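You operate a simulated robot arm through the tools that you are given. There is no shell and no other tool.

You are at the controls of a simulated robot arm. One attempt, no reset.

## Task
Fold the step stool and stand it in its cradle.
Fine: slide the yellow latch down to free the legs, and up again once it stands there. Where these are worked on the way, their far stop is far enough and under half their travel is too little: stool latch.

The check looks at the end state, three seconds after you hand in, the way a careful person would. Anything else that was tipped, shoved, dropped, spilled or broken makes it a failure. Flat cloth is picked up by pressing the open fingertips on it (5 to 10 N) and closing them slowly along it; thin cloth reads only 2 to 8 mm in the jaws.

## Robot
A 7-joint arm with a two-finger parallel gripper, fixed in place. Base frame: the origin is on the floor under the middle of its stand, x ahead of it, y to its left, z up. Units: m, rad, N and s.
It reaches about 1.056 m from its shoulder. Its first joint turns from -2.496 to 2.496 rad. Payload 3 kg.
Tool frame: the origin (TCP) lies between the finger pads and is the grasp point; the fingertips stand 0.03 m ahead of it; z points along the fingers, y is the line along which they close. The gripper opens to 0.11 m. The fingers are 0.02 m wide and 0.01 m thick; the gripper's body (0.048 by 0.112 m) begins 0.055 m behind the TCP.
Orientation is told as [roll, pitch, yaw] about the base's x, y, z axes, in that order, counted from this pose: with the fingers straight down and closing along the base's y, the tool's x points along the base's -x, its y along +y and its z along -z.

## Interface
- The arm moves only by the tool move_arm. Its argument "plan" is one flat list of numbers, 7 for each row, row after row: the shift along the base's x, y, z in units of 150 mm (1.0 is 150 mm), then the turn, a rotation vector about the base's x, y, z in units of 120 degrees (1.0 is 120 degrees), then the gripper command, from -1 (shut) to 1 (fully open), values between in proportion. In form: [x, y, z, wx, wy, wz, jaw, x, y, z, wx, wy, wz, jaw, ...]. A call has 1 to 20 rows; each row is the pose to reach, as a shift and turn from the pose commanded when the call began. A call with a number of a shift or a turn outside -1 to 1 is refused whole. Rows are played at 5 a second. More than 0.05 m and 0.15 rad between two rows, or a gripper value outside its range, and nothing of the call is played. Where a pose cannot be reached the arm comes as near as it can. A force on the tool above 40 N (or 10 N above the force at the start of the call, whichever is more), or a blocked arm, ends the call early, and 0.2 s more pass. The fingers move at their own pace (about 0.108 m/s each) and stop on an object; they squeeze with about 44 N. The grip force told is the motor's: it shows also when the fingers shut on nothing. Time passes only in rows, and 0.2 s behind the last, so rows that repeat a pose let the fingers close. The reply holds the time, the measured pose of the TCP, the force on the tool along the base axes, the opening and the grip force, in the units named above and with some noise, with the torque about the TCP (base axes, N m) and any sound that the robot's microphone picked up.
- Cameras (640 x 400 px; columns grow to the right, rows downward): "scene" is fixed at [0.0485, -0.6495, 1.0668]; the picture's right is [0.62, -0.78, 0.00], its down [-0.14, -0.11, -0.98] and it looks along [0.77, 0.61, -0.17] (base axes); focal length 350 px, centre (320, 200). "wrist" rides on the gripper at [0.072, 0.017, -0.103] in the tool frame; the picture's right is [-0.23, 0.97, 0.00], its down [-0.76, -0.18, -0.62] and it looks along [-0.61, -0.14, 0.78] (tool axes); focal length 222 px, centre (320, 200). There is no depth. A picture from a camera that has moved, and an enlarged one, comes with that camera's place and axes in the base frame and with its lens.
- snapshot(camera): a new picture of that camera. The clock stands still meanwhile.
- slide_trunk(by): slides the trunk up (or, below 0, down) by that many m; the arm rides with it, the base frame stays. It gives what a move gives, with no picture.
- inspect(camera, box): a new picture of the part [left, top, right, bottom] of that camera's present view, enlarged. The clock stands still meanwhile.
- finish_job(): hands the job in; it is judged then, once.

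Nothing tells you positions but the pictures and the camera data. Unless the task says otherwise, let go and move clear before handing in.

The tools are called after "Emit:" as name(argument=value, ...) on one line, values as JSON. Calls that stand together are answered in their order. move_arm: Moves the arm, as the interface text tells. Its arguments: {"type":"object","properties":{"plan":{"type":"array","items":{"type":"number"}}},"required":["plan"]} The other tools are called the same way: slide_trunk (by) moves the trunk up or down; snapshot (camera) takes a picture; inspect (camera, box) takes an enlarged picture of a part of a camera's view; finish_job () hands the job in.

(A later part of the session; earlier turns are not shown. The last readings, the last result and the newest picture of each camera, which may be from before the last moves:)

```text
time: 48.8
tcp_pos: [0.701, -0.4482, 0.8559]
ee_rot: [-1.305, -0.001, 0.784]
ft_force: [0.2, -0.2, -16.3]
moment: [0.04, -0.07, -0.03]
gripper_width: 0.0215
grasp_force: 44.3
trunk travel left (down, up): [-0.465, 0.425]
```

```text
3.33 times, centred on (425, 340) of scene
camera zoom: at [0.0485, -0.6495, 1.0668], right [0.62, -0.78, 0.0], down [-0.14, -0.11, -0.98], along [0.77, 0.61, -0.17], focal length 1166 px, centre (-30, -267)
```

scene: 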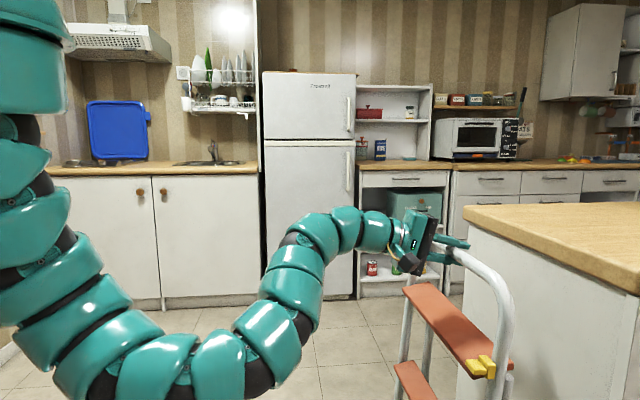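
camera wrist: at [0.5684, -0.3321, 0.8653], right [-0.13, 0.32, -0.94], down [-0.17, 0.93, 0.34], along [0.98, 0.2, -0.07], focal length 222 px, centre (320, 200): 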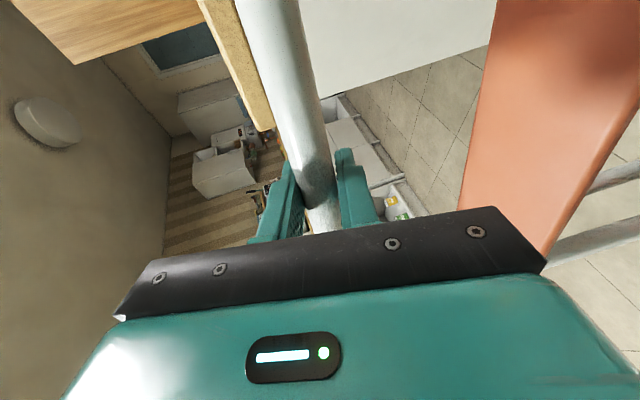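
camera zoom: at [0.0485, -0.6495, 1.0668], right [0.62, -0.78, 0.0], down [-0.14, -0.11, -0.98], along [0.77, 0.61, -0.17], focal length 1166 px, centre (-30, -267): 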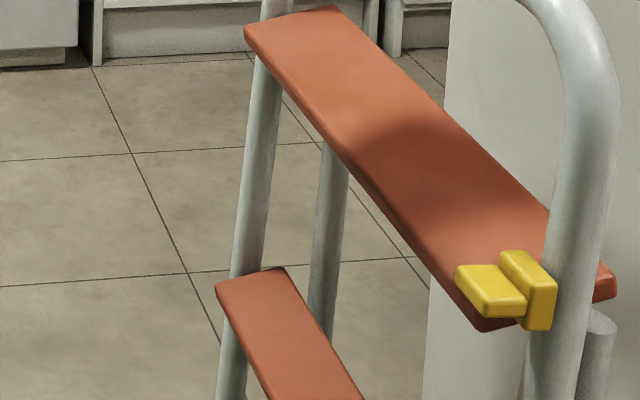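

From this side view the rails lean about 4° and the rear legs hang slightly open. I tilt the tool by about 5° to make the rails upright so the rear legs close fully against the frame.

Emit:
move_arm(plan=[0, 0, 0, -0.01, -0.01, 0, -1, 0, 0, 0, -0.02, -0.02, 0, -1, 0, 0, 0, -0.0305, -0.0303, 0, -1, 0, 0, 0, -0.0305, -0.0303, 0, -1])

Emit:
inspect(camera="scene", box=[450, 280, 530, 400])

Emit:
inspect(camera="scene", box=[385, 280, 465, 400])

```text
time: 49.8
tcp_pos: [0.7011, -0.4506, 0.8566]
ee_rot: [-1.396, -0.001, 0.784]
ft_force: [-0.1, 0.5, -17.1]
moment: [0.28, 0.19, -0.02]
gripper_width: 0.0217
grasp_force: 44.0
trunk travel left (down, up): [-0.465, 0.425]
```

```text
3.33 times, centred on (490, 340) of scene
camera zoom: at [0.0485, -0.6495, 1.0668], right [0.62, -0.78, 0.0], down [-0.14, -0.11, -0.98], along [0.77, 0.61, -0.17], focal length 1166 px, centre (-247, -267)
```

zoom: 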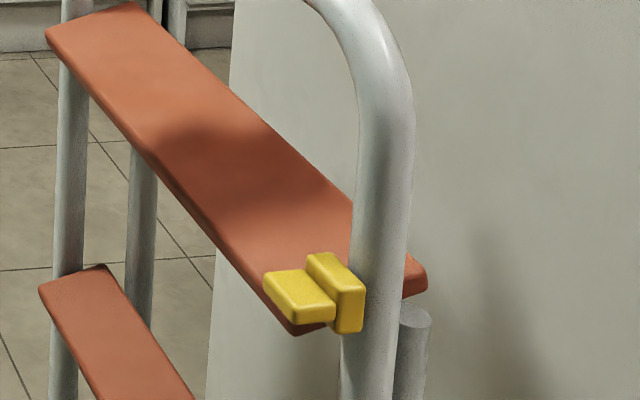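

```text
3.33 times, centred on (425, 340) of scene
camera zoom: at [0.0485, -0.6495, 1.0668], right [0.62, -0.78, 0.0], down [-0.14, -0.11, -0.98], along [0.77, 0.61, -0.17], focal length 1166 px, centre (-30, -267)
```

zoom: 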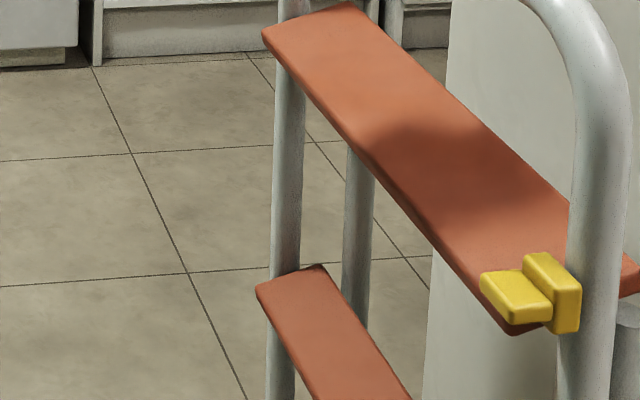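

The stool now hangs upright and tightly folded (about 71 mm thick at the feet, slot about 85 mm). I shift it 10 mm to centre it over the slot and start lowering in small, force-checked steps.

Emit:
move_arm(plan=[-0.023, 0.023, 0, 0, 0, 0, -1, -0.046, 0.046, 0, 0, 0, 0, -1, -0.046, 0.046, 0, 0, 0, 0, -1, -0.046, 0.046, 0, 0, 0, 0, -1])

Emit:
slide_trunk(by=-0.05)

Emit:
snapshot(camera="scene")

```text
time: 50.8
tcp_pos: [0.6953, -0.4431, 0.8547]
ee_rot: [-1.394, -0.002, 0.783]
ft_force: [0.8, -0.6, -16.6]
moment: [0.28, 0.19, 0.02]
gripper_width: 0.0214
grasp_force: 43.9
trunk travel left (down, up): [-0.465, 0.425]
```

```text
time: 51.7
tcp_pos: [0.6951, -0.444, 0.8057]
ee_rot: [-1.396, -0.002, 0.785]
ft_force: [0.1, 0.0, -16.8]
moment: [0.28, 0.14, -0.01]
gripper_width: 0.0217
grasp_force: 44.4
trunk travel left (down, up): [-0.415, 0.475]
```

```text
taken
```

scene: 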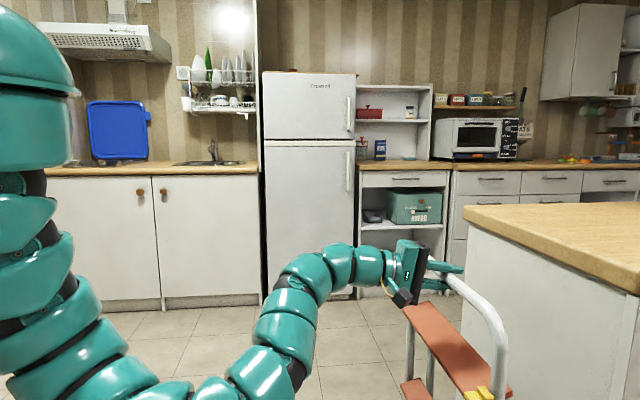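

Emit:
move_arm(plan=[0, 0, -0.06, 0, 0, 0, -1, 0, 0, -0.12, 0, 0, 0, -1, 0, 0, -0.18, 0, 0, 0, -1, 0, 0, -0.2, 0, 0, 0, -1])

Emit:
move_arm(plan=[0, 0, -0.03, 0, 0, 0, -1, 0, 0, -0.05, 0, 0, 0, -1])

Emit:
move_arm(plan=[0, 0, -0.03, 0, 0, 0, -1, 0, 0, -0.05, 0, 0, 0, -1])

```text
time: 52.7
tcp_pos: [0.6943, -0.444, 0.7753]
ee_rot: [-1.397, -0.001, 0.783]
ft_force: [0.2, 0.2, -17.7]
moment: [0.25, 0.17, 0.02]
gripper_width: 0.022
grasp_force: 44.5
trunk travel left (down, up): [-0.415, 0.475]
```

```text
time: 53.3
tcp_pos: [0.6951, -0.4439, 0.7694]
ee_rot: [-1.396, -0.001, 0.782]
ft_force: [0.3, -0.7, -16.4]
moment: [0.22, 0.11, 0.03]
gripper_width: 0.0214
grasp_force: 44.4
trunk travel left (down, up): [-0.415, 0.475]
```

```text
time: 53.9
tcp_pos: [0.6949, -0.4442, 0.7616]
ee_rot: [-1.396, -0.002, 0.782]
ft_force: [-0.3, 1.0, -17.2]
moment: [0.2, 0.09, 0.02]
gripper_width: 0.0216
grasp_force: 43.5
trunk travel left (down, up): [-0.415, 0.475]
```

Emit:
inspect(camera="scene", box=[380, 240, 540, 400])

Emit:
inspect(camera="scene", box=[385, 320, 465, 400])

```text
2.50 times, centred on (460, 320) of scene
camera zoom: at [0.0485, -0.6495, 1.0668], right [0.62, -0.78, 0.0], down [-0.14, -0.11, -0.98], along [0.77, 0.61, -0.17], focal length 874 px, centre (-30, -100)
```

zoom: 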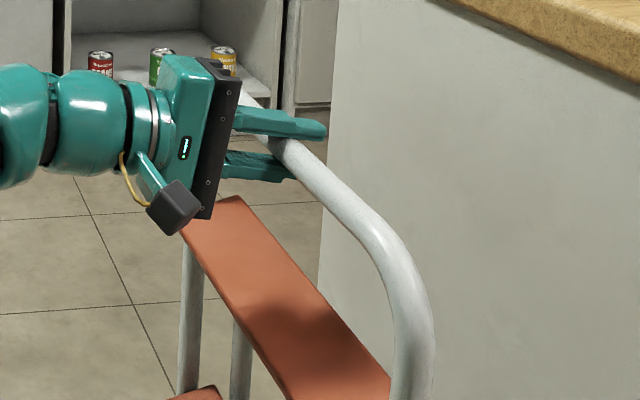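

```text
5.00 times, centred on (425, 360) of scene
camera zoom: at [0.0485, -0.6495, 1.0668], right [0.62, -0.78, 0.0], down [-0.14, -0.11, -0.98], along [0.77, 0.61, -0.17], focal length 1748 px, centre (-205, -600)
```

zoom: 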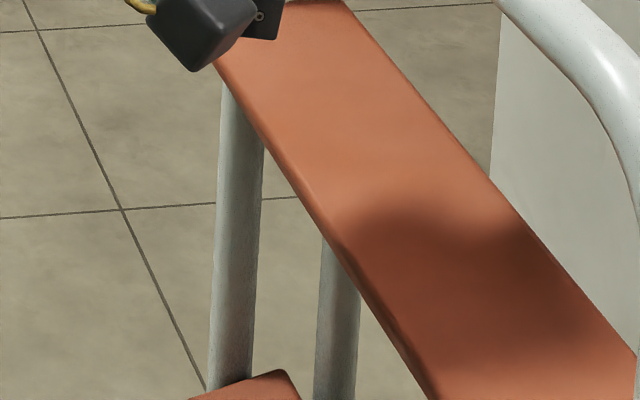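

Gravity is slowly rotating the stool in the grip (rails now exactly upright), so its feet are about 10 mm short of the slot's middle. I rise slightly, shift toward the island by 8 mm with a touch of tilt, and lower again.

Emit:
move_arm(plan=[0, 0, 0.1, 0, 0, 0, -1, 0.02, -0.02, 0.12, -0.0017, -0.0017, 0, -1, 0.0376, -0.0378, 0.12, -0.0034, -0.0034, 0, -1, 0.0376, -0.0378, 0.05, -0.0034, -0.0034, 0, -1, 0.0376, -0.0378, 0, -0.0034, -0.0034, 0, -1])

Emit:
move_arm(plan=[0, 0, -0.03, 0, 0, 0, -1, 0, 0, -0.05, 0, 0, 0, -1])

Emit:
move_arm(plan=[0, 0, -0.03, 0, 0, 0, -1, 0, 0, -0.05, 0, 0, 0, -1])

```text
time: 55.1
tcp_pos: [0.7003, -0.4505, 0.76]
ee_rot: [-1.407, -0.002, 0.784]
ft_force: [0.6, -0.9, -16.8]
moment: [0.21, 0.13, 0.04]
gripper_width: 0.0214
grasp_force: 44.5
trunk travel left (down, up): [-0.415, 0.475]
```

```text
time: 55.7
tcp_pos: [0.7013, -0.4502, 0.7536]
ee_rot: [-1.407, -0.002, 0.783]
ft_force: [0.3, -1.0, -16.1]
moment: [0.23, 0.15, 0.04]
gripper_width: 0.0217
grasp_force: 44.0
trunk travel left (down, up): [-0.415, 0.475]
```

```text
time: 56.3
tcp_pos: [0.7023, -0.4504, 0.7459]
ee_rot: [-1.407, -0.002, 0.783]
ft_force: [0.1, 0.3, -17.4]
moment: [0.22, 0.11, -0.01]
gripper_width: 0.0217
grasp_force: 43.9
trunk travel left (down, up): [-0.415, 0.475]
```

Emit:
move_arm(plan=[0, 0, -0.03, 0, 0, 0, -1, 0, 0, -0.06, 0, 0, 0, -1])

Emit:
move_arm(plan=[0, 0, -0.03, 0, 0, 0, -1, 0, 0, -0.06, 0, 0, 0, -1])

Emit:
move_arm(plan=[0, 0, -0.03, 0, 0, 0, -1, 0, 0, -0.06, 0, 0, 0, -1])

```text
time: 56.9
tcp_pos: [0.7023, -0.4493, 0.7361]
ee_rot: [-1.405, 0.0, 0.784]
ft_force: [0.3, 0.3, -17.4]
moment: [0.2, 0.07, -0.01]
gripper_width: 0.0215
grasp_force: 43.8
trunk travel left (down, up): [-0.415, 0.475]
```

```text
time: 57.5
tcp_pos: [0.7016, -0.4508, 0.7277]
ee_rot: [-1.406, -0.002, 0.782]
ft_force: [0.0, 0.0, -15.6]
moment: [0.24, 0.09, 0.02]
gripper_width: 0.0217
grasp_force: 44.3
trunk travel left (down, up): [-0.415, 0.475]
```

```text
time: 58.1
tcp_pos: [0.701, -0.4509, 0.7191]
ee_rot: [-1.407, -0.002, 0.784]
ft_force: [0.4, 0.2, -16.4]
moment: [0.18, 0.17, 0.02]
gripper_width: 0.0218
grasp_force: 44.0
trunk travel left (down, up): [-0.415, 0.475]
```

The feet are now below the wall tops with no contact force, so they are inside the slot. I continue down.

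Emit:
slide_trunk(by=-0.04)

Emit:
inspect(camera="scene", box=[380, 240, 540, 400])

```text
time: 59.0
tcp_pos: [0.7013, -0.4508, 0.6794]
ee_rot: [-1.407, -0.002, 0.783]
ft_force: [-0.3, 1.0, -16.9]
moment: [0.23, 0.12, -0.05]
gripper_width: 0.0215
grasp_force: 43.8
trunk travel left (down, up): [-0.375, 0.515]
```

```text
2.50 times, centred on (460, 320) of scene
camera zoom: at [0.0485, -0.6495, 1.0668], right [0.62, -0.78, 0.0], down [-0.14, -0.11, -0.98], along [0.77, 0.61, -0.17], focal length 874 px, centre (-30, -100)
```

zoom: 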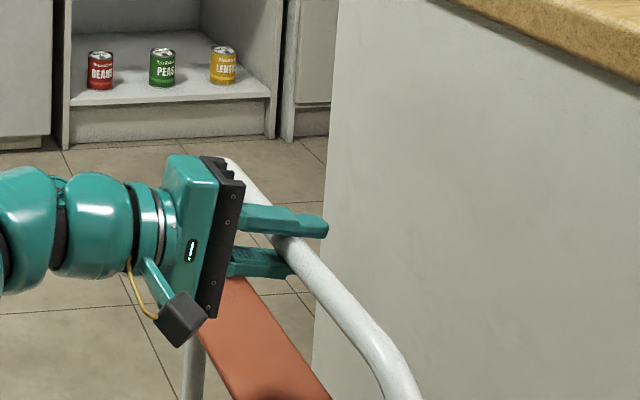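

Emit:
slide_trunk(by=-0.05)

Emit:
slide_trunk(by=-0.02)

```text
time: 59.9
tcp_pos: [0.7018, -0.4501, 0.629]
ee_rot: [-1.408, -0.001, 0.784]
ft_force: [-0.4, 0.5, -15.7]
moment: [0.21, 0.08, -0.02]
gripper_width: 0.0215
grasp_force: 44.2
trunk travel left (down, up): [-0.325, 0.565]
```

```text
time: 60.5
tcp_pos: [0.7006, -0.4498, 0.6099]
ee_rot: [-1.407, -0.004, 0.784]
ft_force: [0.0, 0.7, -16.9]
moment: [0.22, 0.06, 0.02]
gripper_width: 0.0214
grasp_force: 43.9
trunk travel left (down, up): [-0.305, 0.585]
```

Emit:
move_arm(plan=[0, 0, -0.03, 0, 0, 0, -1, 0, 0, -0.06, 0, 0, 0, -1, 0, 0, -0.09, 0, 0, 0, -1])

Emit:
move_arm(plan=[0, 0, -0.03, 0, 0, 0, -1, 0, 0, -0.06, 0, 0, 0, -1])

Emit:
move_arm(plan=[0, 0, -0.03, 0, 0, 0, -1, 0, 0, -0.05, 0, 0, 0, -1])

```text
time: 61.3
tcp_pos: [0.7018, -0.4495, 0.5973]
ee_rot: [-1.411, -0.001, 0.784]
ft_force: [1.5, 1.2, -8.6]
moment: [-0.04, 0.08, 0.01]
gripper_width: 0.0216
grasp_force: 44.1
trunk travel left (down, up): [-0.305, 0.585]
```

```text
time: 61.9
tcp_pos: [0.7015, -0.4462, 0.5966]
ee_rot: [-1.423, -0.003, 0.788]
ft_force: [6.5, 8.8, 31.3]
moment: [-0.45, -0.05, -0.39]
gripper_width: 0.0215
grasp_force: 44.1
trunk travel left (down, up): [-0.305, 0.585]
```

```text
time: 62.3
tcp_pos: [0.7038, -0.4464, 0.5968]
ee_rot: [-1.428, -0.004, 0.793]
ft_force: [3.8, 4.5, 16.9]
moment: [-0.72, -0.11, -0.22]
gripper_width: 0.0216
grasp_force: 43.7
trunk travel left (down, up): [-0.305, 0.585]
stopped in row 1: the force on the tool passed its limit at 48 N (the readings are from after the stop); the commanded pose is now the measured one
```

Contact at TCP z ≈ 0.597 means the feet are on the cradle's floor (about 37 mm up). I ease the downward force off and check how it stands.

Emit:
move_arm(plan=[0, 0, 0.015, 0, 0, 0, -1, 0, 0, 0.03, 0, 0, 0, -1, 0, 0, 0.03, 0, 0, 0, -1])

Emit:
inspect(camera="scene", box=[380, 260, 560, 400])

Emit:
snapshot(camera="wrist")

```text
time: 63.1
tcp_pos: [0.7023, -0.4476, 0.5973]
ee_rot: [-1.419, -0.002, 0.789]
ft_force: [2.6, 5.0, 5.7]
moment: [0.09, 0.09, 0.01]
gripper_width: 0.0216
grasp_force: 43.8
trunk travel left (down, up): [-0.305, 0.585]
```

```text
2.86 times, centred on (470, 330) of scene
camera zoom: at [0.0485, -0.6495, 1.0668], right [0.62, -0.78, 0.0], down [-0.14, -0.11, -0.98], along [0.77, 0.61, -0.17], focal length 999 px, centre (-109, -171)
```

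zoom: 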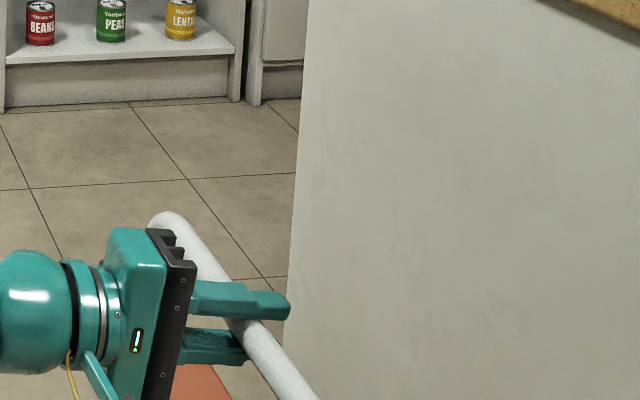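

```text
taken
camera wrist: at [0.5768, -0.4257, 0.5955], right [0.06, 0.27, -0.96], down [0.12, 0.96, 0.27], along [0.99, -0.13, 0.02], focal length 222 px, centre (320, 200)
```

wrist: 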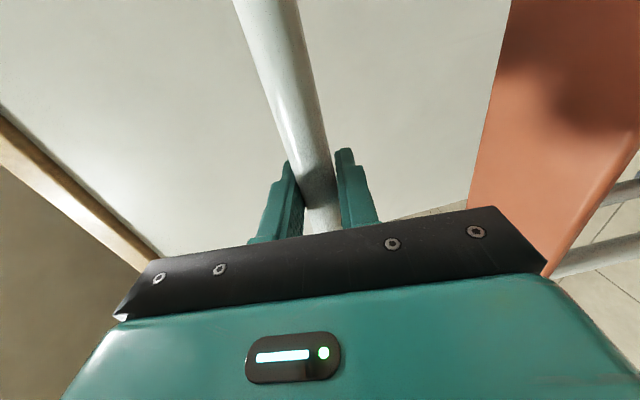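

I open the fingers a little first, keeping them as a cage around the bar, to see that the stool stands by itself.

Emit:
move_arm(plan=[0, 0, 0, 0, 0, 0, -0.45, 0, 0, 0, 0, 0, 0, -0.3, 0, 0, 0, 0, 0, 0, -0.3, 0, 0, 0, 0, 0, 0, -0.3, 0, 0, 0, 0, 0, 0, -0.3])

Emit:
inspect(camera="scene", box=[380, 260, 560, 400])

Emit:
inspect(camera="wrist", box=[200, 60, 440, 260])

```text
time: 64.3
tcp_pos: [0.7025, -0.4486, 0.5957]
ee_rot: [-1.42, -0.003, 0.789]
ft_force: [-0.1, -1.4, 0.4]
moment: [-0.01, 0.0, -0.02]
gripper_width: 0.0382
grasp_force: 0.1
trunk travel left (down, up): [-0.305, 0.585]
```

```text
2.86 times, centred on (470, 330) of scene
camera zoom: at [0.0485, -0.6495, 1.0668], right [0.62, -0.78, 0.0], down [-0.14, -0.11, -0.98], along [0.77, 0.61, -0.17], focal length 999 px, centre (-109, -171)
```

zoom: 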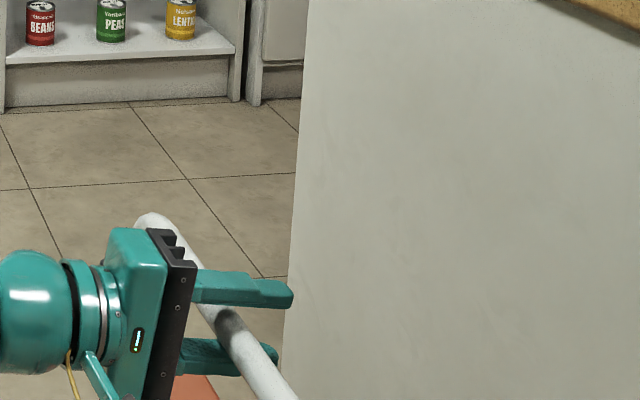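

```text
2.00 times, centred on (320, 160) of wrist
camera zoom: at [0.5771, -0.4259, 0.5956], right [0.06, 0.27, -0.96], down [0.12, 0.96, 0.27], along [0.99, -0.13, 0.03], focal length 444 px, centre (320, 280)
```

zoom: 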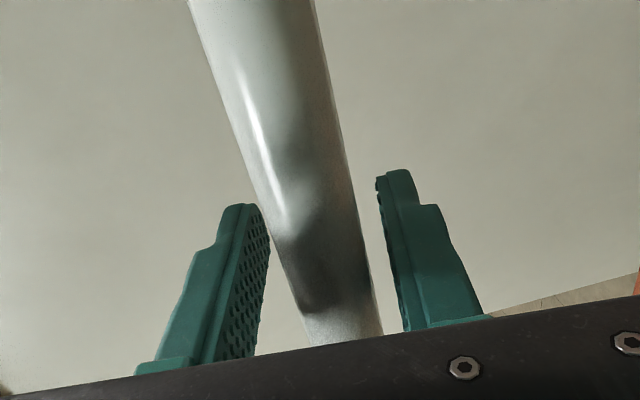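

Emit:
move_arm(plan=[0, 0, 0, 0, 0, 0, 0.2, 0, 0, 0, 0, 0, 0, 0.45, 0, 0, 0, 0, 0, 0, 0.45, -0.12, 0.12, 0.026, 0, 0, 0, 0.45, -0.27, 0.27, 0.058, 0, 0, 0, 0.45, -0.42, 0.42, 0.09, 0, 0, 0, 0.45, -0.57, 0.57, 0.122, 0, 0, 0, 0.45, -0.72, 0.72, 0.15, 0, 0, 0, 0.45])

Emit:
snapshot(camera="scene")

Emit:
snapshot(camera="wrist")

```text
time: 66.1
tcp_pos: [0.5951, -0.3409, 0.6211]
ee_rot: [-1.419, -0.004, 0.79]
ft_force: [-0.5, 0.4, -1.0]
moment: [0.01, 0.02, -0.02]
gripper_width: 0.0796
grasp_force: 0.0
trunk travel left (down, up): [-0.305, 0.585]
```

```text
taken
```

scene: 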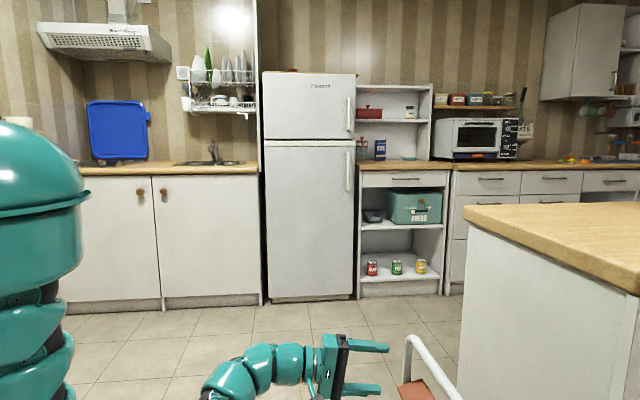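

```text
taken
camera wrist: at [0.4698, -0.3191, 0.6189], right [0.06, 0.27, -0.96], down [0.12, 0.96, 0.27], along [0.99, -0.13, 0.03], focal length 222 px, centre (320, 200)
```

wrist: 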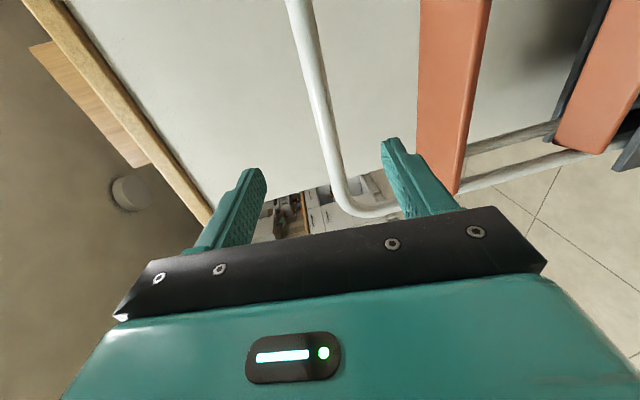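

The stool stands in the cradle on its own. Next I slide the hand over in front of its right rail (toward the table side) to see the latch and plan pushing it up.

Emit:
move_arm(plan=[-0.125, -0.124, -0.08, 0, 0, 0, 0, -0.25, -0.248, -0.16, 0, 0, 0, 0, -0.375, -0.372, -0.24, 0, 0, 0, 0, -0.5, -0.496, -0.32, 0, 0, 0, 0, -0.624, -0.62, -0.4, 0, 0, 0, 0])

Emit:
snapshot(camera="wrist")

Emit:
snapshot(camera="scene")

```text
time: 67.3
tcp_pos: [0.501, -0.4335, 0.557]
ee_rot: [-1.419, -0.002, 0.789]
ft_force: [-0.3, 0.1, 0.8]
moment: [-0.02, 0.03, 0.03]
gripper_width: 0.055
grasp_force: 0.0
trunk travel left (down, up): [-0.305, 0.585]
```

```text
taken
camera wrist: at [0.3755, -0.4106, 0.5556], right [0.06, 0.27, -0.96], down [0.12, 0.96, 0.27], along [0.99, -0.13, 0.02], focal length 222 px, centre (320, 200)
```

wrist: 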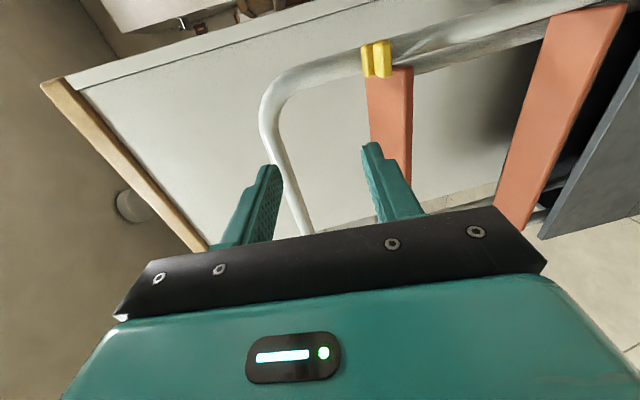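

```text
taken
```

scene: 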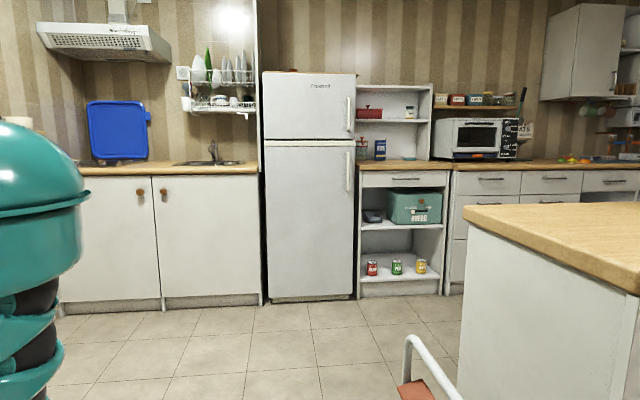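

Emit:
inspect(camera="wrist", box=[300, 0, 480, 140])

Emit:
inspect(camera="wrist", box=[440, 0, 640, 240])

```text
2.86 times, centred on (390, 70) of wrist
camera zoom: at [0.3755, -0.4106, 0.5556], right [0.06, 0.27, -0.96], down [0.12, 0.96, 0.27], along [0.99, -0.13, 0.02], focal length 635 px, centre (120, 571)
```

zoom: 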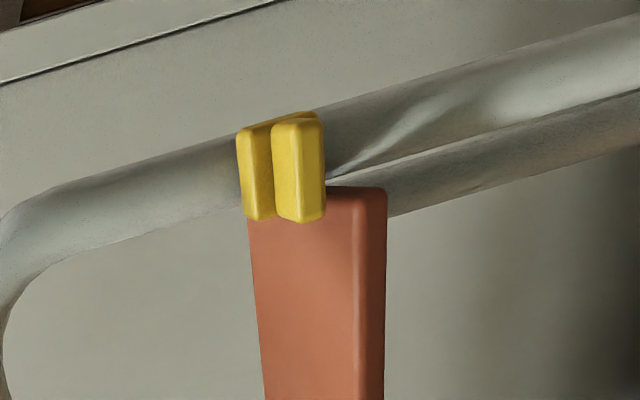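

```text
1.67 times, centred on (540, 120) of wrist
camera zoom: at [0.3755, -0.4106, 0.5556], right [0.06, 0.27, -0.96], down [0.12, 0.96, 0.27], along [0.99, -0.13, 0.02], focal length 370 px, centre (-47, 333)
```

zoom: 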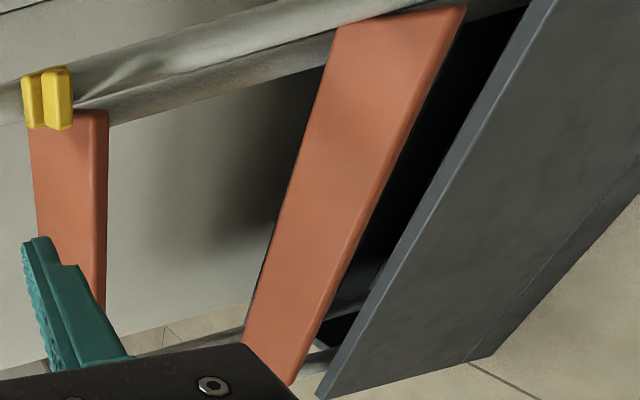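

The latch shows clearly: its ridge centre comes to about 0.473 m height on the right rail. I bring the jaws (open 50 mm, one finger above and one below the latch) up in front of it.

Emit:
move_arm(plan=[-0.003, -0.1, -0.13, 0, 0, 0, -0.09, -0.006, -0.2, -0.26, 0, 0, 0, -0.09, -0.009, -0.3, -0.39, 0, 0, 0, -0.09, -0.011, -0.387, -0.517, 0, 0, 0, -0.09, -0.011, -0.387, -0.517, 0, 0, 0, -0.09])

Emit:
snapshot(camera="wrist")

Emit:
inspect(camera="wrist", box=[220, 40, 460, 220])

```text
time: 68.5
tcp_pos: [0.4999, -0.4892, 0.4816]
ee_rot: [-1.421, -0.002, 0.791]
ft_force: [-0.1, 0.2, 0.3]
moment: [-0.03, -0.01, -0.02]
gripper_width: 0.0502
grasp_force: 0.1
trunk travel left (down, up): [-0.305, 0.585]
```

```text
taken
camera wrist: at [0.3749, -0.4678, 0.4795], right [0.06, 0.27, -0.96], down [0.12, 0.96, 0.27], along [0.99, -0.13, 0.03], focal length 222 px, centre (320, 200)
```

wrist: 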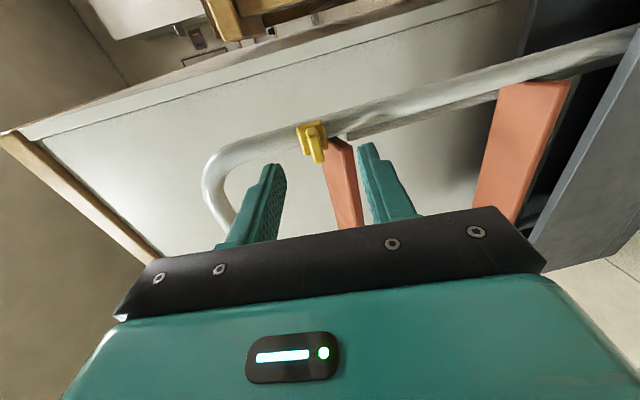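

```text
2.22 times, centred on (340, 130) of wrist
camera zoom: at [0.3749, -0.4678, 0.4795], right [0.06, 0.27, -0.96], down [0.12, 0.96, 0.27], along [0.99, -0.13, 0.03], focal length 494 px, centre (276, 356)
```

zoom: 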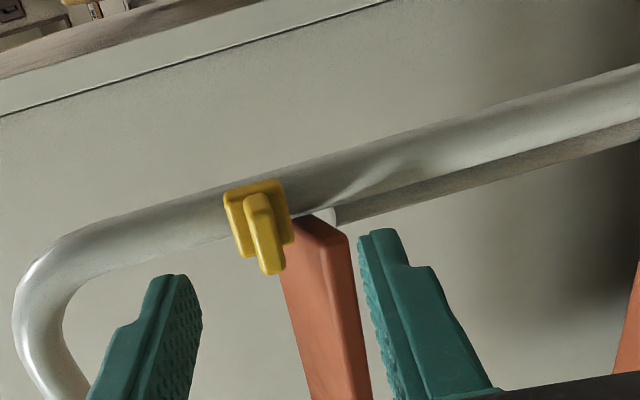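

Emit:
move_arm(plan=[0.05, -0.065, 0, 0, 0, 0, -0.09, 0.1, -0.125, 0, 0, 0, 0, -0.09, 0.146, -0.18, 0, 0, 0, 0, -0.09, 0.146, -0.18, 0, 0, 0, 0, -0.09])

Emit:
inspect(camera="wrist", box=[220, 40, 460, 220])

```text
time: 69.5
tcp_pos: [0.5214, -0.5186, 0.4809]
ee_rot: [-1.42, -0.004, 0.79]
ft_force: [0.3, -0.6, 0.9]
moment: [-0.02, -0.02, -0.01]
gripper_width: 0.0503
grasp_force: 0.1
trunk travel left (down, up): [-0.305, 0.585]
```

```text
2.22 times, centred on (340, 130) of wrist
camera zoom: at [0.3958, -0.4961, 0.4793], right [0.06, 0.27, -0.96], down [0.12, 0.96, 0.27], along [0.99, -0.13, 0.03], focal length 494 px, centre (276, 356)
```

zoom: 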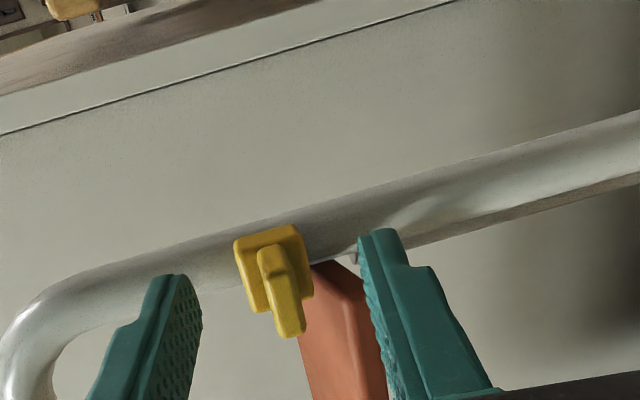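

Emit:
move_arm(plan=[0.035, -0.035, 0, 0, 0, 0, -0.09, 0.071, -0.071, 0, 0, 0, 0, -0.09, 0.071, -0.071, 0, 0, 0, 0, -0.09])

Emit:
inspect(camera="wrist", box=[220, 40, 460, 220])

```text
time: 70.3
tcp_pos: [0.5319, -0.5283, 0.482]
ee_rot: [-1.422, -0.004, 0.788]
ft_force: [0.3, -0.1, 0.0]
moment: [0.03, -0.03, 0.04]
gripper_width: 0.0501
grasp_force: 0.0
trunk travel left (down, up): [-0.305, 0.585]
```

```text
2.22 times, centred on (340, 130) of wrist
camera zoom: at [0.4059, -0.506, 0.4804], right [0.06, 0.27, -0.96], down [0.12, 0.96, 0.27], along [0.99, -0.13, 0.02], focal length 494 px, centre (276, 356)
```

zoom: 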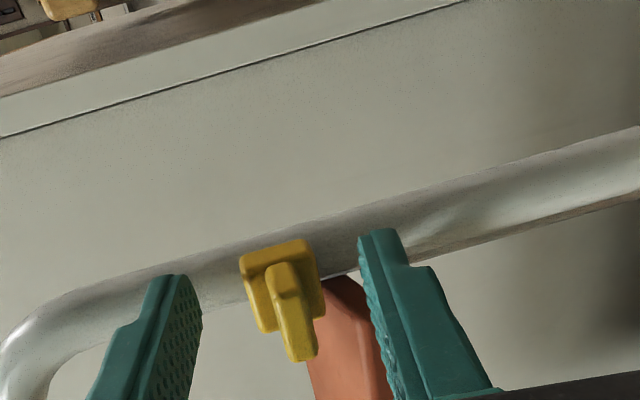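

Emit:
move_arm(plan=[0.019, -0.019, 0, 0, 0, 0, -0.09, 0.019, -0.019, 0.05, 0, 0, 0, -0.09, 0.019, -0.019, 0.1, 0, 0, 0, -0.09])

Emit:
inspect(camera="wrist", box=[220, 40, 460, 220])

```text
time: 71.1
tcp_pos: [0.5354, -0.532, 0.4969]
ee_rot: [-1.421, -0.006, 0.787]
ft_force: [0.1, -0.5, -0.8]
moment: [0.0, 0.0, 0.01]
gripper_width: 0.0502
grasp_force: 0.0
trunk travel left (down, up): [-0.305, 0.585]
```

```text
2.22 times, centred on (340, 130) of wrist
camera zoom: at [0.4095, -0.5093, 0.4957], right [0.06, 0.27, -0.96], down [0.12, 0.96, 0.27], along [0.99, -0.13, 0.03], focal length 494 px, centre (276, 356)
```

zoom: 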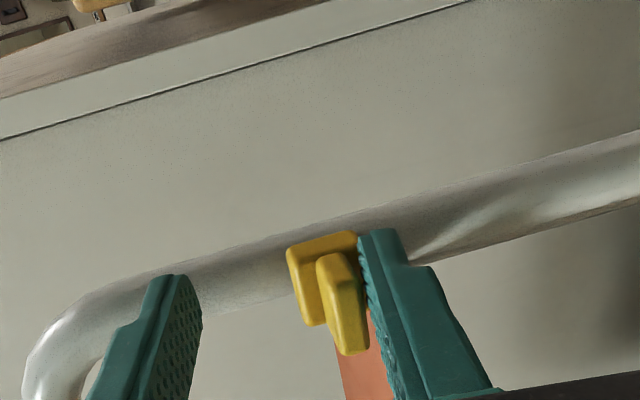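

The lower finger is now right under the latch. I push up along the rail.

Emit:
move_arm(plan=[0, 0, 0.035, 0, 0, 0, -0.09, 0, 0, 0.07, 0, 0, 0, -0.09])

Emit:
inspect(camera="wrist", box=[220, 40, 460, 220])

```text
time: 71.7
tcp_pos: [0.5341, -0.5319, 0.5079]
ee_rot: [-1.421, -0.003, 0.789]
ft_force: [0.0, 0.3, -1.2]
moment: [-0.02, 0.02, -0.02]
gripper_width: 0.0503
grasp_force: 0.2
trunk travel left (down, up): [-0.305, 0.585]
```

```text
2.22 times, centred on (340, 130) of wrist
camera zoom: at [0.4088, -0.5097, 0.5067], right [0.06, 0.27, -0.96], down [0.12, 0.96, 0.27], along [0.99, -0.13, 0.03], focal length 494 px, centre (276, 356)
```

zoom: 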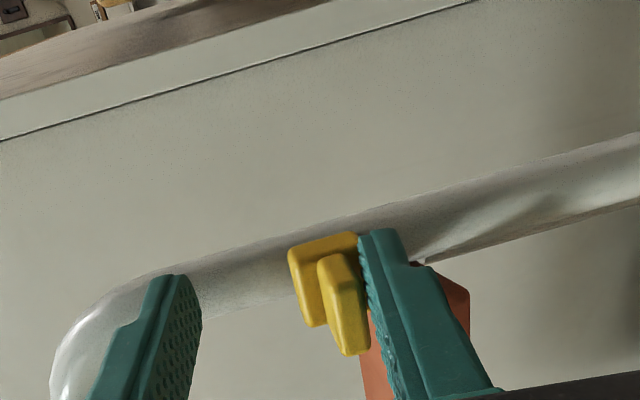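

Emit:
move_arm(plan=[0, 0, 0.035, 0, 0, 0, -0.09, 0, 0, 0.07, 0, 0, 0, -0.09])

Emit:
move_arm(plan=[0, 0, 0.025, 0, 0, 0, -0.09, 0, 0, 0.05, 0, 0, 0, -0.09])

Emit:
inspect(camera="wrist", box=[220, 40, 460, 220])

```text
time: 72.3
tcp_pos: [0.5337, -0.5327, 0.516]
ee_rot: [-1.421, -0.001, 0.79]
ft_force: [-0.2, -0.3, -0.9]
moment: [-0.02, -0.01, 0.01]
gripper_width: 0.0502
grasp_force: 0.8
trunk travel left (down, up): [-0.305, 0.585]
```

```text
time: 72.9
tcp_pos: [0.5355, -0.5312, 0.5255]
ee_rot: [-1.422, -0.005, 0.788]
ft_force: [-1.1, -0.6, -1.0]
moment: [0.03, 0.04, 0.01]
gripper_width: 0.0502
grasp_force: 0.5
trunk travel left (down, up): [-0.305, 0.585]
```

```text
2.22 times, centred on (340, 130) of wrist
camera zoom: at [0.4096, -0.5088, 0.524], right [0.06, 0.27, -0.96], down [0.12, 0.96, 0.27], along [0.99, -0.13, 0.03], focal length 494 px, centre (276, 356)
```

zoom: 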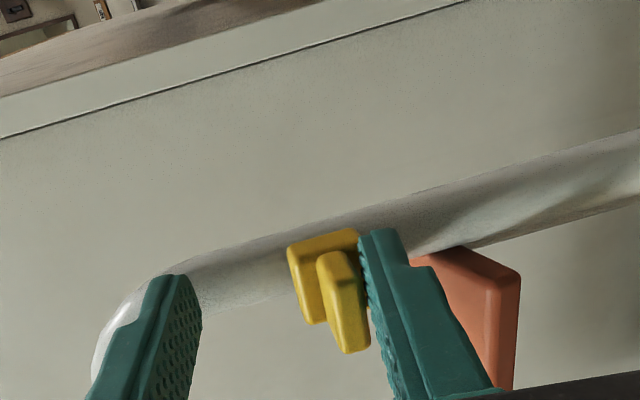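

Emit:
move_arm(plan=[0, 0, 0.012, 0, 0, 0, -0.09, 0, 0, 0.02, 0, 0, 0, -0.09])

Emit:
move_arm(plan=[0, 0, 0.01, 0, 0, 0, -0.09, 0, 0, 0.015, 0, 0, 0, -0.09])

Emit:
inspect(camera="wrist", box=[220, 40, 460, 220])

```text
time: 73.5
tcp_pos: [0.5357, -0.5307, 0.5267]
ee_rot: [-1.422, -0.003, 0.788]
ft_force: [0.0, 0.5, -0.9]
moment: [0.06, 0.0, 0.02]
gripper_width: 0.0503
grasp_force: 0.1
trunk travel left (down, up): [-0.305, 0.585]
```

```text
time: 74.1
tcp_pos: [0.5345, -0.5318, 0.5296]
ee_rot: [-1.42, -0.002, 0.788]
ft_force: [0.8, 1.7, -4.6]
moment: [0.06, -0.01, 0.07]
gripper_width: 0.0524
grasp_force: 2.6
trunk travel left (down, up): [-0.305, 0.585]
```

```text
2.22 times, centred on (340, 130) of wrist
camera zoom: at [0.4095, -0.5094, 0.5285], right [0.06, 0.27, -0.96], down [0.12, 0.96, 0.27], along [0.99, -0.13, 0.02], focal length 494 px, centre (276, 356)
```

zoom: 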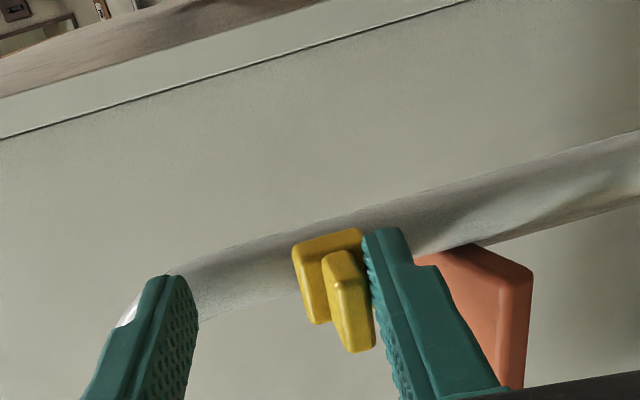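

The latch reached its upper stop (force rose to about 5 N). I lower 10 mm to free the finger without touching the latch, then check it stays up.

Emit:
move_arm(plan=[0, 0, -0.035, 0, 0, 0, -0.09, 0, 0, -0.075, 0, 0, 0, -0.09, 0, 0, -0.075, 0, 0, 0, -0.09])

Emit:
inspect(camera="wrist", box=[220, 40, 460, 220])

```text
time: 74.9
tcp_pos: [0.5344, -0.5321, 0.52]
ee_rot: [-1.42, -0.002, 0.789]
ft_force: [0.6, 0.3, 0.0]
moment: [0.03, 0.0, -0.04]
gripper_width: 0.05
grasp_force: 0.0
trunk travel left (down, up): [-0.305, 0.585]
```

```text
2.22 times, centred on (340, 130) of wrist
camera zoom: at [0.4091, -0.5092, 0.5178], right [0.06, 0.27, -0.96], down [0.12, 0.96, 0.27], along [0.99, -0.13, 0.02], focal length 494 px, centre (276, 356)
```

zoom: 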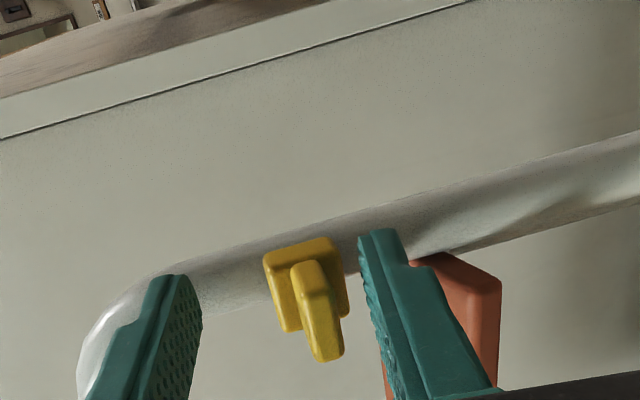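

The latch stays up, clear of both fingers. I retreat straight back.

Emit:
move_arm(plan=[-0.1, 0.1, 0, 0, 0, 0, -0.09, -0.25, 0.25, 0.02, 0, 0, 0, -0.09, -0.4, 0.4, 0.05, 0, 0, 0, -0.09, -0.55, 0.6, 0.2, 0, 0, 0, -0.09, -0.6, 0.8, 0.4, 0, 0, 0, -0.09, -0.6, 0.95, 0.6, 0, 0, 0, -0.09])

Emit:
snapshot(camera="wrist")

Emit:
snapshot(camera="scene")

```text
time: 76.3
tcp_pos: [0.4552, -0.4228, 0.5393]
ee_rot: [-1.419, -0.003, 0.79]
ft_force: [-0.7, 0.4, -1.6]
moment: [0.01, -0.02, 0.02]
gripper_width: 0.0502
grasp_force: 0.1
out of reach, approached as far as the arm can: row 4, 5, 6
trunk travel left (down, up): [-0.305, 0.585]
```

```text
taken
camera wrist: at [0.3295, -0.4007, 0.5378], right [0.06, 0.27, -0.96], down [0.12, 0.96, 0.27], along [0.99, -0.13, 0.02], focal length 222 px, centre (320, 200)
```

wrist: 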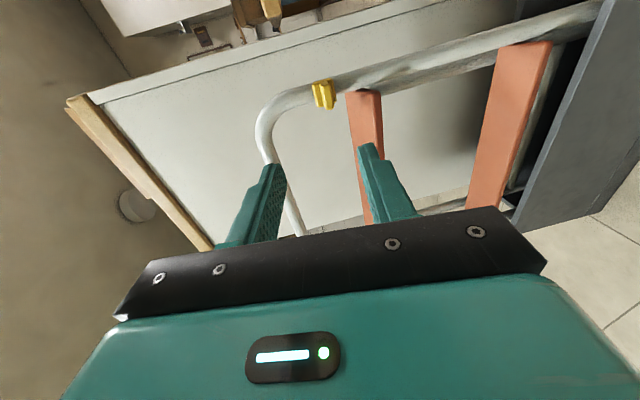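

```text
taken
```

scene: 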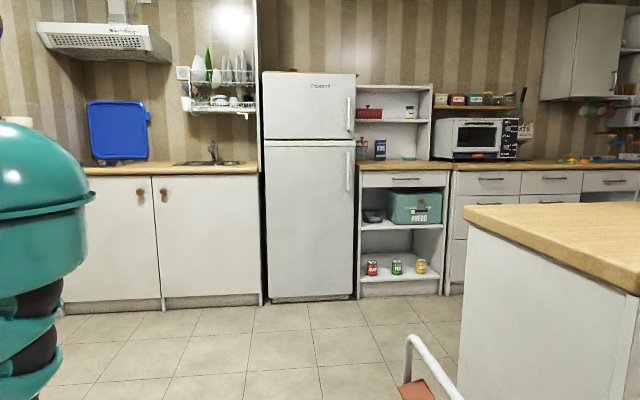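

Emit:
slide_trunk(by=0.35)

Emit:
snapshot(camera="wrist")

Emit:
snapshot(camera="scene")

```text
time: 79.7
tcp_pos: [0.4551, -0.4229, 0.8877]
ee_rot: [-1.418, 0.0, 0.788]
ft_force: [-0.8, -0.9, -0.1]
moment: [0.0, 0.03, 0.04]
gripper_width: 0.0502
grasp_force: 0.0
trunk travel left (down, up): [-0.655, 0.235]
```

```text
taken
camera wrist: at [0.3296, -0.3997, 0.888], right [0.05, 0.27, -0.96], down [0.12, 0.96, 0.27], along [0.99, -0.13, 0.02], focal length 222 px, centre (320, 200)
```

wrist: 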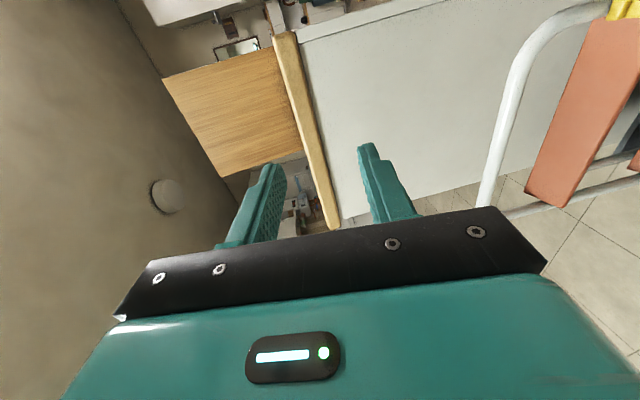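

```text
taken
```

scene: 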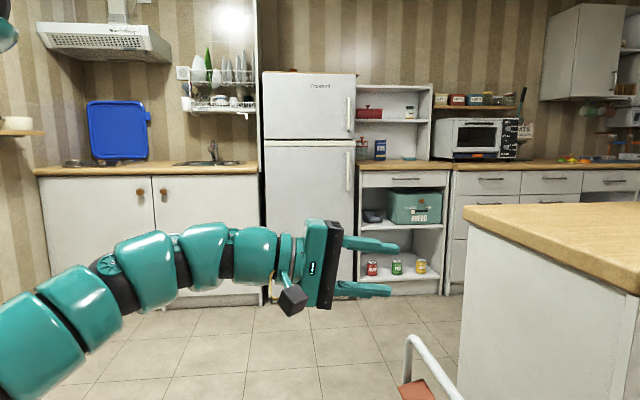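

Emit:
move_arm(plan=[0.07, 0.05, 0.05, 0.042, 0.042, 0, -0.09, 0.14, 0.1, 0.1, 0.0844, 0.0839, 0, -0.09, 0.21, 0.15, 0.15, 0.1266, 0.1259, 0, -0.09, 0.28, 0.2, 0.2, 0.1688, 0.1678, 0, -0.09, 0.35, 0.25, 0.25, 0.211, 0.2098, 0, -0.09, 0.42, 0.3, 0.3, 0.2533, 0.2517, 0, -0.09, 0.5, 0.35, 0.35, 0.2955, 0.2937, 0, -0.09])

Emit:
snapshot(camera="wrist")

```text
time: 81.3
tcp_pos: [0.5315, -0.3661, 0.9449]
ee_rot: [-0.544, -0.007, 0.787]
ft_force: [0.1, 0.8, -0.4]
moment: [-0.06, 0.01, -0.03]
gripper_width: 0.05
grasp_force: 0.1
out of reach, approached as far as the arm can: row 1, 2, 3, 4, 5, 6
trunk travel left (down, up): [-0.655, 0.235]
```

```text
taken
camera wrist: at [0.4321, -0.3702, 1.0246], right [-0.43, 0.75, -0.5], down [0.41, 0.66, 0.63], along [0.8, 0.06, -0.59], focal length 222 px, centre (320, 200)
```

wrist: 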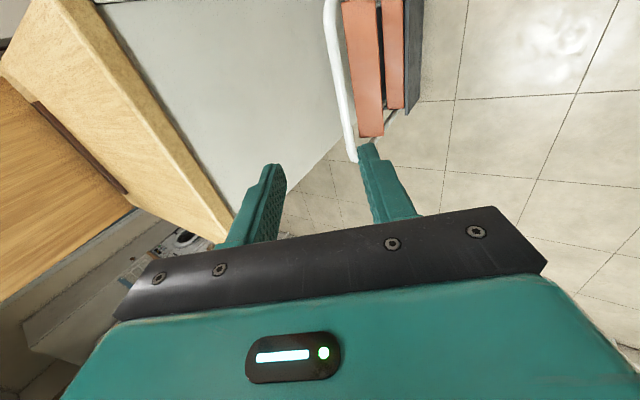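

Emit:
inspect(camera="wrist", box=[290, 0, 450, 170])

```text
2.35 times, centred on (370, 85) of wrist
camera zoom: at [0.4321, -0.3702, 1.0246], right [-0.43, 0.75, -0.5], down [0.41, 0.66, 0.63], along [0.8, 0.06, -0.59], focal length 523 px, centre (202, 471)
```

zoom: 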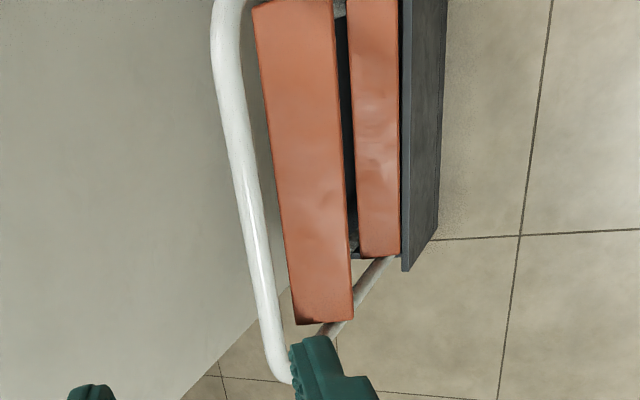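

Emit:
move_arm(plan=[0, 0.08, 0, 0, 0, -0.06, -0.09, 0, 0.16, 0.05, 0, 0, -0.12, -0.09, 0, 0.24, 0.1, 0, 0, -0.18, -0.09, 0, 0.32, 0.15, 0, 0, -0.24, -0.09, 0, 0.4, 0.2, 0, 0, -0.3, -0.09])

Emit:
snapshot(camera="wrist")

Emit:
inspect(camera="wrist", box=[200, 0, 440, 180])

```text
time: 82.5
tcp_pos: [0.5267, -0.3084, 0.9738]
ee_rot: [-0.547, -0.008, 0.154]
ft_force: [0.6, 0.9, 0.1]
moment: [-0.02, 0.01, -0.01]
gripper_width: 0.0501
grasp_force: 0.1
trunk travel left (down, up): [-0.655, 0.235]
```

```text
taken
camera wrist: at [0.444, -0.2519, 1.053], right [0.1, 0.86, -0.51], down [0.72, 0.29, 0.63], along [0.68, -0.43, -0.59], focal length 222 px, centre (320, 200)
```

wrist: 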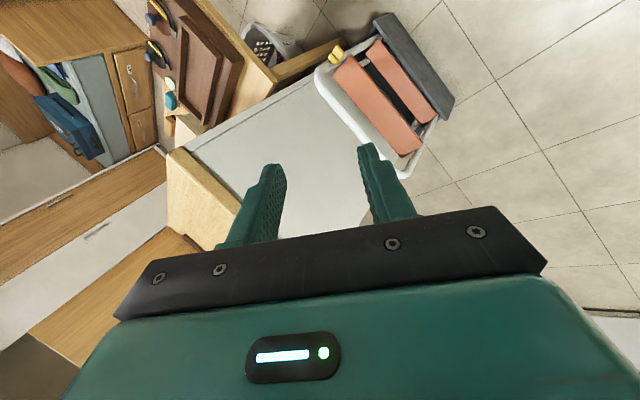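

```text
2.22 times, centred on (320, 90) of wrist
camera zoom: at [0.444, -0.2519, 1.053], right [0.1, 0.86, -0.51], down [0.72, 0.29, 0.63], along [0.68, -0.43, -0.59], focal length 494 px, centre (320, 444)
```

zoom: 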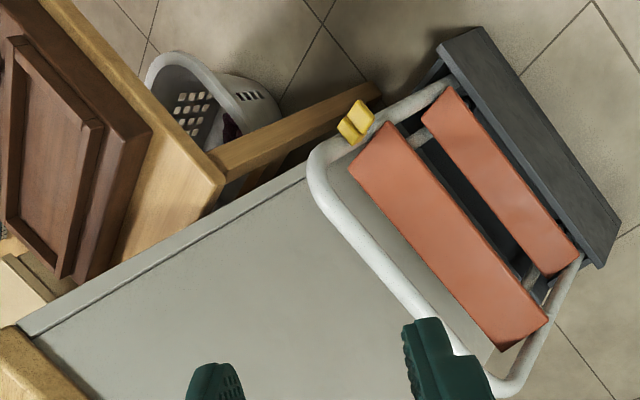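

Emit:
inspect(camera="wrist", box=[390, 80, 470, 150])

Emit:
inspect(camera="wrist", box=[310, 0, 410, 80])

```text
5.71 times, centred on (430, 115) of wrist
camera zoom: at [0.444, -0.2519, 1.053], right [0.1, 0.86, -0.51], down [0.72, 0.29, 0.63], along [0.68, -0.43, -0.59], focal length 1269 px, centre (-309, 686)
```

zoom: 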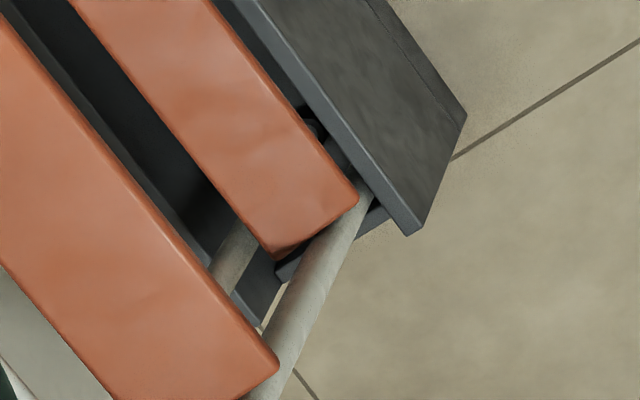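

```text
5.00 times, centred on (360, 40) of wrist
camera zoom: at [0.444, -0.2519, 1.053], right [0.1, 0.86, -0.51], down [0.72, 0.29, 0.63], along [0.68, -0.43, -0.59], focal length 1111 px, centre (120, 1000)
```

zoom: 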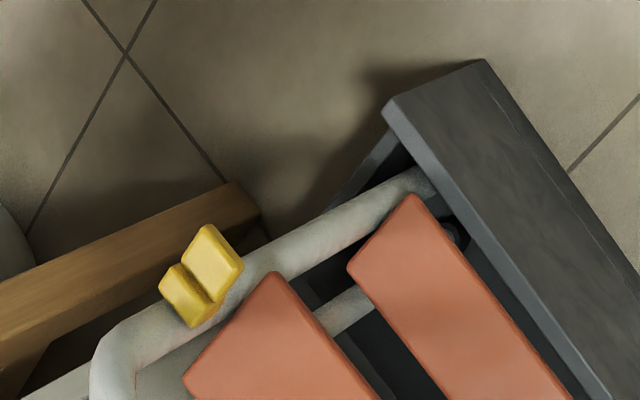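

From above: the stool stands folded and upright inside the cradle with both rails and rear legs between the walls, the latch up, and the cradle unmoved. I move the arm well clear before handing in.

Emit:
move_arm(plan=[0, 0.2, 0.1, 0, 0, 0, -0.09, 0, 0.4, 0.2, 0, 0, 0, -0.09, 0, 0.6, 0.3, 0, 0, 0, -0.09, 0, 0.8, 0.3, 0, 0, 0, -0.09, 0, 0.8, 0.3, 0, 0, 0, -0.09])

Emit:
snapshot(camera="scene")

Emit:
snapshot(camera="wrist")

```text
time: 83.7
tcp_pos: [0.5267, -0.1864, 1.0168]
ee_rot: [-0.55, -0.009, 0.156]
ft_force: [0.4, -0.1, 0.6]
moment: [0.07, -0.05, 0.01]
gripper_width: 0.0502
grasp_force: 0.1
trunk travel left (down, up): [-0.655, 0.235]
```

```text
taken
```

scene: 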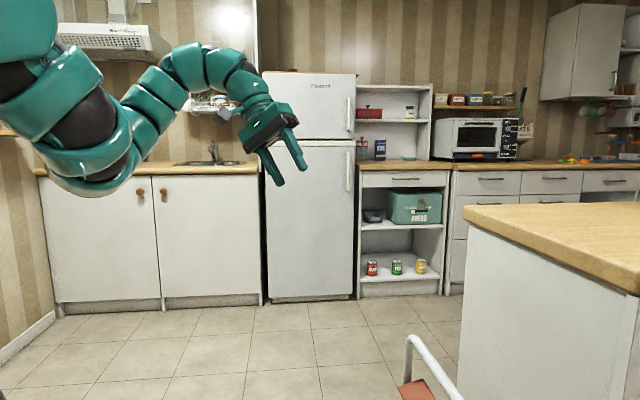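

```text
taken
camera wrist: at [0.4437, -0.1309, 1.0959], right [0.1, 0.86, -0.51], down [0.72, 0.29, 0.63], along [0.69, -0.43, -0.59], focal length 222 px, centre (320, 200)
```

wrist: 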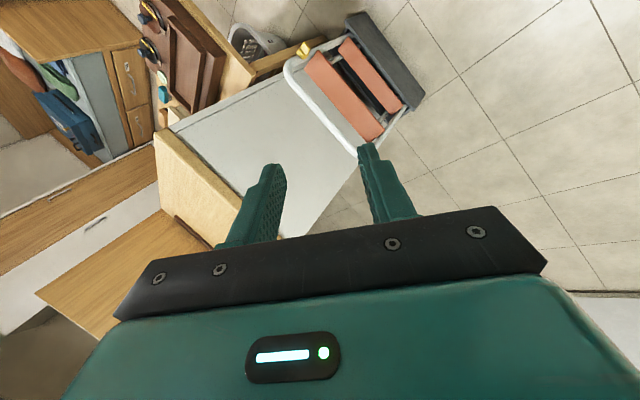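

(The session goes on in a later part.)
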